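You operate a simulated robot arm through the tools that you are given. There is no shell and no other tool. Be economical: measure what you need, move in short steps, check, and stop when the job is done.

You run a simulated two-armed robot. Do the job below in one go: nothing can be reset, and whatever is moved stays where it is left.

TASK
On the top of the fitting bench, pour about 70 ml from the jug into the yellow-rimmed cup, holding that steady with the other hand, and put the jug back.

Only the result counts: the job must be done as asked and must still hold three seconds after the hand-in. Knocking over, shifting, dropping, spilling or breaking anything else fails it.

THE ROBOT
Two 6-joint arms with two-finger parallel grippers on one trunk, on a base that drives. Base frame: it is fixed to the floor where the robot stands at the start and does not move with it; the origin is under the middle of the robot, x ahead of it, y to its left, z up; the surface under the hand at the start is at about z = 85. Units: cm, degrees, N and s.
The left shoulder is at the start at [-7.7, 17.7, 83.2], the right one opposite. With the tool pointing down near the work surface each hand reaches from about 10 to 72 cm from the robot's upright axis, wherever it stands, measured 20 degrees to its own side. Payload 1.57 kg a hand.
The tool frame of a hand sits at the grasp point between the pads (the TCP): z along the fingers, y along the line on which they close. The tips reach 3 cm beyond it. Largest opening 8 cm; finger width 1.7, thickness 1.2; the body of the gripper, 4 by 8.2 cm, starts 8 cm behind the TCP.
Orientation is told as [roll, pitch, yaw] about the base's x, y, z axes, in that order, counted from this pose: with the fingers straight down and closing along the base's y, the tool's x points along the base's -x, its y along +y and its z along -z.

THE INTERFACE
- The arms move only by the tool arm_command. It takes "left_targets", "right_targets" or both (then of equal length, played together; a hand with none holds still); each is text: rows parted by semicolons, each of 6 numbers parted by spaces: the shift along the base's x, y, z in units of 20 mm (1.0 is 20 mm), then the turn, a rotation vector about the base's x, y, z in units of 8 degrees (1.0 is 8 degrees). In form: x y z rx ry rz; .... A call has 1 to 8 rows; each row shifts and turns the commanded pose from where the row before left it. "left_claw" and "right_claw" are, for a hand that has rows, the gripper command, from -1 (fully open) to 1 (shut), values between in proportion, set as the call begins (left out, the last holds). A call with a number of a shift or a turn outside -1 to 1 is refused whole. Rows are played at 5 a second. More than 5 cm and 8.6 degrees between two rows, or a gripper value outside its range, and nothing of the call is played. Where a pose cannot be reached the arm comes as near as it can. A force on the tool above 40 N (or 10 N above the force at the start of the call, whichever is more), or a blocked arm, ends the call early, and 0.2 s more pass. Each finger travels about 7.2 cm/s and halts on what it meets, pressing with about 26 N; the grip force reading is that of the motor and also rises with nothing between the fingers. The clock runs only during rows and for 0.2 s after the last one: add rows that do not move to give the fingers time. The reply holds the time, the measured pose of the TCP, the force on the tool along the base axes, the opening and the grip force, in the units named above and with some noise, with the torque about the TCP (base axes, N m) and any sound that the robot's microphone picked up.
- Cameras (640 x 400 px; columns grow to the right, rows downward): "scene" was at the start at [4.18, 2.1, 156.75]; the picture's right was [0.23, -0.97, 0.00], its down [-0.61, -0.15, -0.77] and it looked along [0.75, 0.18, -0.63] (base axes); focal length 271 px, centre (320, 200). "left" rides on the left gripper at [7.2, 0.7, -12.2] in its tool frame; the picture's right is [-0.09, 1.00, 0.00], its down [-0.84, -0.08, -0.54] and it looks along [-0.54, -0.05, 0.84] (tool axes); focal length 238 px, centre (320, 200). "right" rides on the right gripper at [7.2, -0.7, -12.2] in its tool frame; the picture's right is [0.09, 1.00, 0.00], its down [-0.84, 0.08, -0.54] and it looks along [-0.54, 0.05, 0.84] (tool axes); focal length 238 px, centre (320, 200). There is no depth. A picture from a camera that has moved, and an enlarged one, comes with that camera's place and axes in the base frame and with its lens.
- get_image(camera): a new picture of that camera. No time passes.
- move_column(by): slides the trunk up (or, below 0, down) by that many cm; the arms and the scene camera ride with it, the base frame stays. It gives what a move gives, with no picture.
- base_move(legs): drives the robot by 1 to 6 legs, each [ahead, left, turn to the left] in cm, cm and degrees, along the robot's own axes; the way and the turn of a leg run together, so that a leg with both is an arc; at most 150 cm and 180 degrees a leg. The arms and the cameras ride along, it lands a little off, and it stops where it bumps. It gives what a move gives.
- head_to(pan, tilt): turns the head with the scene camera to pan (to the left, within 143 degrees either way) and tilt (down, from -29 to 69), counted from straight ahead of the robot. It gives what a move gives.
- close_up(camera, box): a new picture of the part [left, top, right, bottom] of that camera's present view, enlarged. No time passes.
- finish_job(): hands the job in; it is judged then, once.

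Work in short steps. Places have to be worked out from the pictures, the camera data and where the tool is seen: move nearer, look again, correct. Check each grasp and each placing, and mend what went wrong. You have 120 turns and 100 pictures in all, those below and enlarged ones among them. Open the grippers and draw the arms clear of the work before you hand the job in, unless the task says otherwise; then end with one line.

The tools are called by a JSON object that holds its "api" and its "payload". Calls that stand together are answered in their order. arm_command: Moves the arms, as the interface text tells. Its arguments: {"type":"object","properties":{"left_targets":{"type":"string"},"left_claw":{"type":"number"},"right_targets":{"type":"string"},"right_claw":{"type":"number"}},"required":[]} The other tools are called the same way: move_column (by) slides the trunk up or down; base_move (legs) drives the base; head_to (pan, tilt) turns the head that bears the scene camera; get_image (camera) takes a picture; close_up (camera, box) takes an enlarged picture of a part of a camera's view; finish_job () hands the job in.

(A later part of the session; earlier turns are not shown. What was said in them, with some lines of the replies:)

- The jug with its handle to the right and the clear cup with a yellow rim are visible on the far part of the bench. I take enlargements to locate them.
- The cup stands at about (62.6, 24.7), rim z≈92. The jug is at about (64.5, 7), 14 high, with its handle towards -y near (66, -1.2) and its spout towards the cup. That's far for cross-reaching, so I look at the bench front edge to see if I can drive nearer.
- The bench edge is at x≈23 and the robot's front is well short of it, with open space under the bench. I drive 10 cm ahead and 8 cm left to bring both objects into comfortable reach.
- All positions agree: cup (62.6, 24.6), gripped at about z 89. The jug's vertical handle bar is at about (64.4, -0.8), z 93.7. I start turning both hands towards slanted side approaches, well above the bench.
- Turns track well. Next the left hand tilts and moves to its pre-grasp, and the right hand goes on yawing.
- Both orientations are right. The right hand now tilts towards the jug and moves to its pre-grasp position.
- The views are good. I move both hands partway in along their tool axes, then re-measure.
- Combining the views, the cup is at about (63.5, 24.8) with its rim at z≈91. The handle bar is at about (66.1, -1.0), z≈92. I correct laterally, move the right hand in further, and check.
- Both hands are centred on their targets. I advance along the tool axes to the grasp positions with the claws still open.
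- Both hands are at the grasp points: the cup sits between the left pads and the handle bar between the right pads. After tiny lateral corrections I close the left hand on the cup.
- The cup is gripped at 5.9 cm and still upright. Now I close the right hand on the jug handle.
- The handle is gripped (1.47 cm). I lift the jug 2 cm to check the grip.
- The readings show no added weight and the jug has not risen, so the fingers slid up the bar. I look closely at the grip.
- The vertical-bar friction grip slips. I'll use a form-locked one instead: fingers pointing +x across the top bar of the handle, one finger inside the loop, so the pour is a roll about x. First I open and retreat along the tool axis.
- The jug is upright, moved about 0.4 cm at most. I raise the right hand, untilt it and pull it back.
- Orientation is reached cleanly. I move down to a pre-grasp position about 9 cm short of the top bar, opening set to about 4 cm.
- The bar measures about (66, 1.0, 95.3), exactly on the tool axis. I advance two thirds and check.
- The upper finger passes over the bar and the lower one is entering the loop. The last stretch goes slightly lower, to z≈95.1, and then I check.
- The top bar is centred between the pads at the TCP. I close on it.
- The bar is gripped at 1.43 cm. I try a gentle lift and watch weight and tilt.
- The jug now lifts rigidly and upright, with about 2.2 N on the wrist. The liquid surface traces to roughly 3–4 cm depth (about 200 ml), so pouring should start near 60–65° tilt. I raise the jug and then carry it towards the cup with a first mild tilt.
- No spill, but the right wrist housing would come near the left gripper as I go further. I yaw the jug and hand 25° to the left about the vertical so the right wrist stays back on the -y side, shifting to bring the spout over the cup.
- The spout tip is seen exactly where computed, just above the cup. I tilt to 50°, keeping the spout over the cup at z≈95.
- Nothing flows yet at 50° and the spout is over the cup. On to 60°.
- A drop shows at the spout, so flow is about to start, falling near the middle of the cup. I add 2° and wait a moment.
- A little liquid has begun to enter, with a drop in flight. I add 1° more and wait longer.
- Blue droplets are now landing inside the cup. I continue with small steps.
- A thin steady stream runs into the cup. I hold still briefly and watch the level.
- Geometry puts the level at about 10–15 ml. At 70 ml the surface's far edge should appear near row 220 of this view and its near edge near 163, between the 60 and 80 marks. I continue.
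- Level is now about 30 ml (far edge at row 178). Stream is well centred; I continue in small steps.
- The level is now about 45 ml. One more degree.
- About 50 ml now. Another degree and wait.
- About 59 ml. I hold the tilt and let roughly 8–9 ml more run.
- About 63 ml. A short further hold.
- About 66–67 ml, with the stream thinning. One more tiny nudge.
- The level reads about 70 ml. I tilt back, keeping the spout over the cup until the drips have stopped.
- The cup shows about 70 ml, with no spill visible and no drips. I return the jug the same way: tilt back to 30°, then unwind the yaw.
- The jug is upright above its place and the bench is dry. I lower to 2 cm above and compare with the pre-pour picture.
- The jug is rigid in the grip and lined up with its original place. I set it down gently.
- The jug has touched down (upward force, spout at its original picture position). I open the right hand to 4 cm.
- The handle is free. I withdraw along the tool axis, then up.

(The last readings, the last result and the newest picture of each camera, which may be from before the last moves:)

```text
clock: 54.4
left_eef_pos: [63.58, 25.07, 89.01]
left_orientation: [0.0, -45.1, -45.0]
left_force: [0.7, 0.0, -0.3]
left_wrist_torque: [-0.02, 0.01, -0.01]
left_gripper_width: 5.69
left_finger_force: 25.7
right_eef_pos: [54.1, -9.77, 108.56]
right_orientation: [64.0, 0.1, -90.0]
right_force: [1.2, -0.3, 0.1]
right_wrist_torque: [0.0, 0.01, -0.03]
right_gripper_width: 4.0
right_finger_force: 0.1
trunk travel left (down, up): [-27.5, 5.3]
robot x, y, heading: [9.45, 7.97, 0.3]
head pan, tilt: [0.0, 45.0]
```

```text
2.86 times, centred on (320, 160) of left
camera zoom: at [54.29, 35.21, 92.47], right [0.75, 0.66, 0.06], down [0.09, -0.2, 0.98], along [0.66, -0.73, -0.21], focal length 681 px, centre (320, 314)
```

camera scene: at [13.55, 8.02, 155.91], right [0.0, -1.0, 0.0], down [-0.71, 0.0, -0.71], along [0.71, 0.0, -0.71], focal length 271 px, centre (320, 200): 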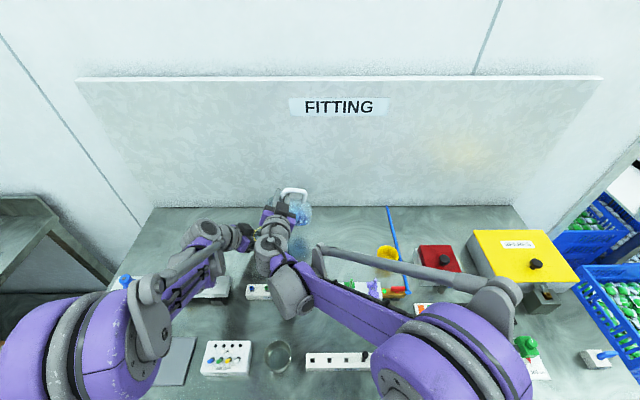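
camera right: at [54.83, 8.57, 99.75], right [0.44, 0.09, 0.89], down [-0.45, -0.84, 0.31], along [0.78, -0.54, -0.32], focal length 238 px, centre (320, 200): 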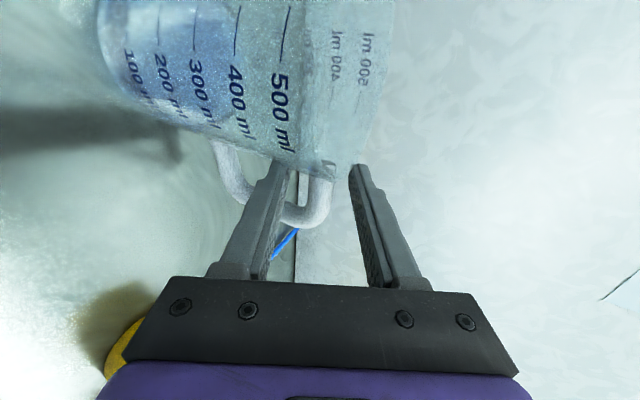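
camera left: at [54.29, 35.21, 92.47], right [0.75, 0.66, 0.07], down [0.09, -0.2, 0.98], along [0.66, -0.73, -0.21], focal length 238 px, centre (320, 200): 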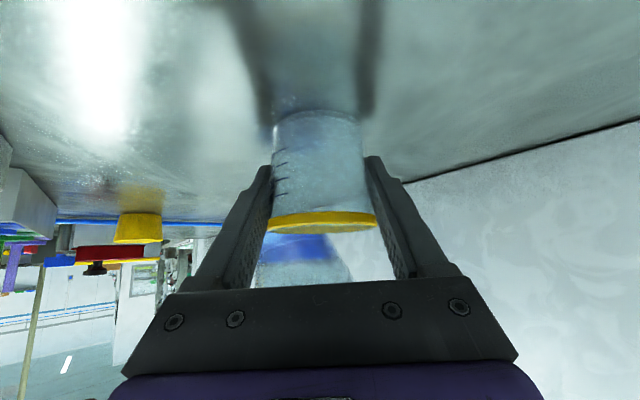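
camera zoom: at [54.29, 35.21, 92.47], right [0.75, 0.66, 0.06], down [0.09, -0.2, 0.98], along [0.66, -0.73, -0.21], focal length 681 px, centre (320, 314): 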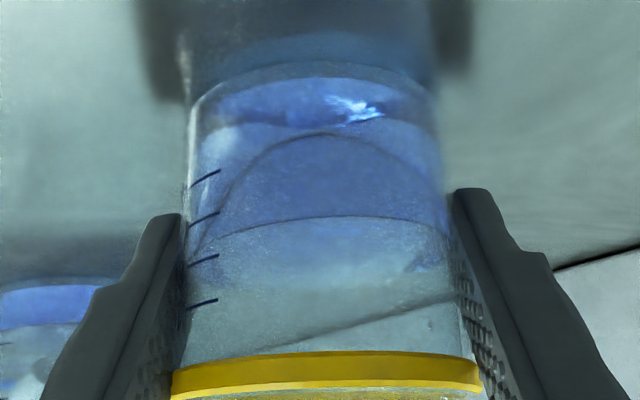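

The jug stands back in place, and the surface reads about 69–70 ml on the cup's marks. I ease the left hand down a hair and open it gradually.

{"api": "arm_command", "payload": {"left_targets": "0 0 -0.06 0 0 0;0 0 0 0 0 0"}}

{"api": "arm_command", "payload": {"left_targets": "0 0 0 0 0 0;0 0 0 0 0 0;0 0 0 0 0 0", "left_claw": -0.5}}

{"api": "arm_command", "payload": {"left_targets": "0 0 0 0 0 0;0 0 0 0 0 0;0 0 0 0 0 0", "left_claw": -1}}

{"api": "get_image", "payload": {"camera": "left"}}

```text
clock: 55.0
left_eef_pos: [63.72, 25.06, 89.01]
left_orientation: [0.0, -45.1, -44.9]
left_force: [1.8, 0.3, 7.3]
left_wrist_torque: [-0.16, 0.06, -0.02]
left_gripper_width: 5.64
left_finger_force: 25.9
right_eef_pos: [54.12, -9.73, 108.76]
right_orientation: [64.0, 0.2, -89.9]
right_force: [0.1, -1.2, -0.6]
right_wrist_torque: [-0.02, 0.0, 0.03]
right_gripper_width: 3.98
right_finger_force: 0.1
trunk travel left (down, up): [-27.5, 5.3]
robot x, y, heading: [9.24, 7.94, 0.2]
head pan, tilt: [0.0, 45.0]
```

```text
clock: 55.8
left_eef_pos: [63.79, 25.08, 88.89]
left_orientation: [0.0, -45.1, -45.0]
left_force: [-0.3, -0.7, -0.5]
left_wrist_torque: [0.01, -0.02, -0.02]
left_gripper_width: 6.0
left_finger_force: 0.1
right_eef_pos: [54.1, -9.67, 108.64]
right_orientation: [64.0, 0.1, -90.0]
right_force: [0.3, -0.4, 0.6]
right_wrist_torque: [0.0, 0.04, 0.0]
right_gripper_width: 3.99
right_finger_force: 0.0
trunk travel left (down, up): [-27.5, 5.3]
robot x, y, heading: [9.5, 7.75, 0.1]
head pan, tilt: [0.0, 45.0]
```

```text
clock: 56.6
left_eef_pos: [63.63, 25.09, 88.81]
left_orientation: [0.1, -45.1, -45.0]
left_force: [0.3, -0.2, 0.4]
left_wrist_torque: [0.01, 0.03, -0.01]
left_gripper_width: 8.01
left_finger_force: 0.1
right_eef_pos: [54.1, -9.7, 108.52]
right_orientation: [63.9, 0.1, -90.0]
right_force: [-0.2, 0.2, 0.6]
right_wrist_torque: [0.01, -0.02, -0.01]
right_gripper_width: 3.98
right_finger_force: 0.0
trunk travel left (down, up): [-27.5, 5.3]
robot x, y, heading: [9.15, 7.73, 0.2]
head pan, tilt: [0.0, 45.0]
```

```text
32 pictures are left
camera left: at [54.3, 35.24, 92.37], right [0.75, 0.66, 0.06], down [0.09, -0.2, 0.98], along [0.66, -0.73, -0.21], focal length 238 px, centre (320, 200)
```

left: 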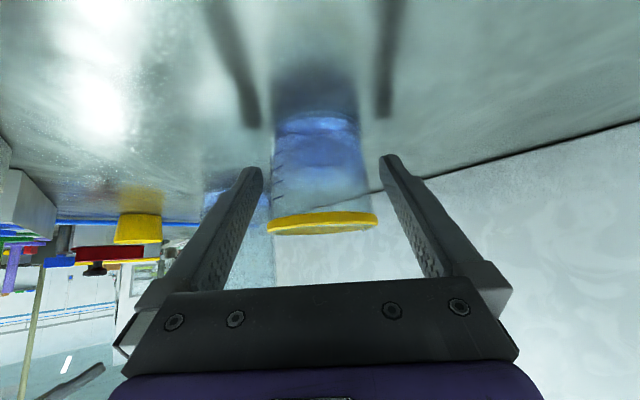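

The cup stands free with clearance on both sides. I withdraw the left hand along its tool axis and open the right hand fully.

{"api": "arm_command", "payload": {"left_targets": "-0.35 0.35 0.5 0 0 0;-0.45 0.45 0.64 0 0 0;-0.45 0.45 0.64 0 0 0;-0.45 0.45 0.64 0 0 0;-0.45 0.45 0.64 0 0 0;-0.45 0.45 0.64 0 0 0;-0.45 0.45 0.8 0 0 0;-0.45 0.45 0.9 0 0 0", "right_targets": "0 0 0 0 0 0;0 0 0 0 0 0;0 0 0 0 0 0;0 0 0 0 0 0;0 0 0 0 0 0;0 0 0 0 0 0;0 0 0 0 0 0;0 0 0 0 0 0", "right_claw": -1}}

{"api": "get_image", "payload": {"camera": "scene"}}

{"api": "close_up", "payload": {"camera": "scene", "box": [220, 190, 380, 290]}}

```text
clock: 58.4
left_eef_pos: [56.47, 32.11, 99.52]
left_orientation: [0.0, -45.2, -45.1]
left_force: [0.0, 0.3, 0.0]
left_wrist_torque: [0.01, 0.03, -0.03]
left_gripper_width: 8.01
left_finger_force: 0.0
right_eef_pos: [54.02, -9.8, 108.59]
right_orientation: [64.0, 0.1, -90.0]
right_force: [0.7, -0.1, 0.1]
right_wrist_torque: [0.01, 0.02, 0.0]
right_gripper_width: 7.99
right_finger_force: 0.1
trunk travel left (down, up): [-27.5, 5.3]
robot x, y, heading: [9.55, 8.35, 0.2]
head pan, tilt: [0.0, 45.0]
```

```text
31 pictures are left
camera scene: at [13.51, 8.02, 155.91], right [0.0, -1.0, 0.0], down [-0.71, 0.0, -0.71], along [0.71, 0.0, -0.71], focal length 271 px, centre (320, 200)
```

scene: 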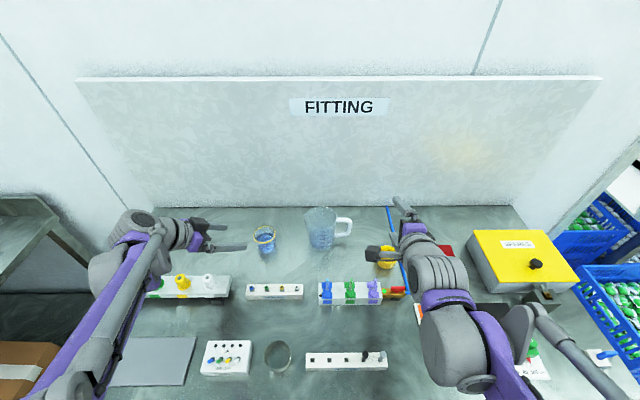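

```text
4.00 times, centred on (300, 240) of scene
camera zoom: at [13.51, 8.02, 155.91], right [0.0, -1.0, 0.0], down [-0.71, 0.0, -0.71], along [0.71, 0.0, -0.71], focal length 1083 px, centre (400, 40)
```

zoom: 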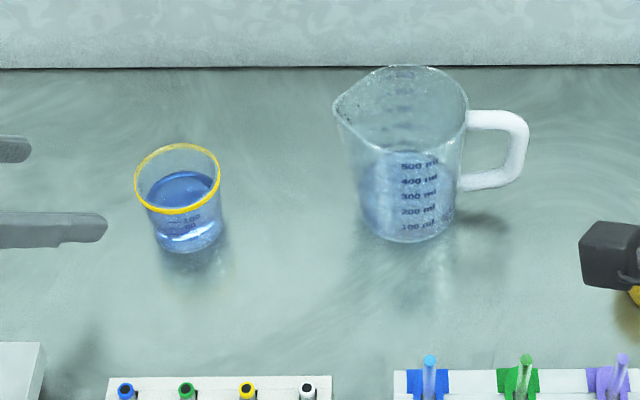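

Both vessels stand upright and the bench is dry. One closer look at the cup marks.

{"api": "close_up", "payload": {"camera": "scene", "box": [244, 215, 292, 260]}}

{"api": "close_up", "payload": {"camera": "left", "box": [240, 40, 400, 180]}}

```text
8.89 times, centred on (268, 238) of scene
camera zoom: at [13.51, 8.02, 155.91], right [0.0, -1.0, 0.0], down [-0.71, 0.0, -0.71], along [0.71, 0.0, -0.71], focal length 2407 px, centre (782, -133)
```

zoom: 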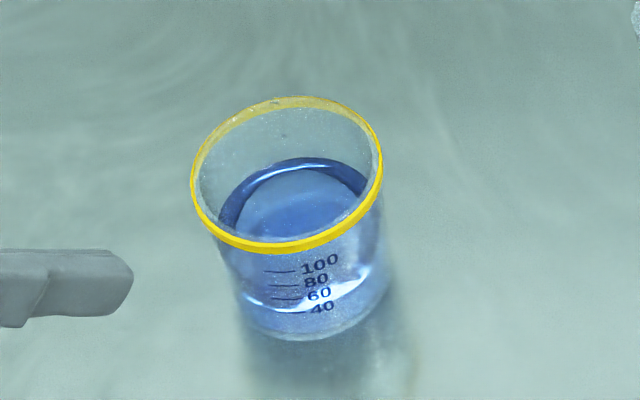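

```text
2.86 times, centred on (320, 110) of left
camera zoom: at [47.22, 42.27, 103.06], right [0.75, 0.66, 0.07], down [0.09, -0.2, 0.98], along [0.66, -0.73, -0.21], focal length 681 px, centre (320, 457)
```

zoom: 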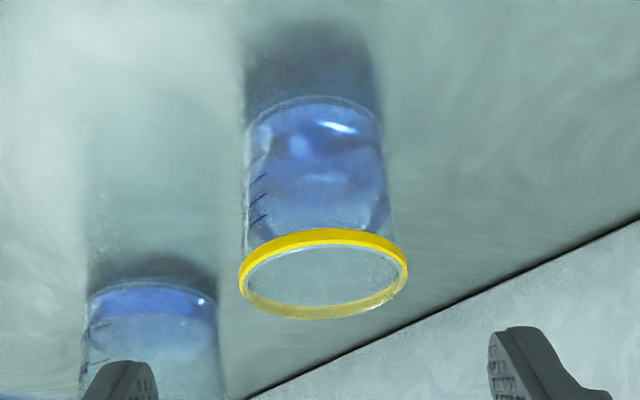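

About 70 ml from the jug is in the yellow-rimmed cup (I read roughly 69–70 ml off its marks). The jug is back within about 2 mm of its place, nothing was spilled, and both hands are open and clear, so I hand in.

{"api": "finish_job", "payload": {}}

```text
The job is handed in.
```

I poured about 70 ml (read as 69–70 ml on the cup's marks) from the jug into the yellow-rimmed cup while the left hand held the cup. I then put the jug back within about 2 mm of its place and handed the job in, with nothing spilled and both hands open and clear.
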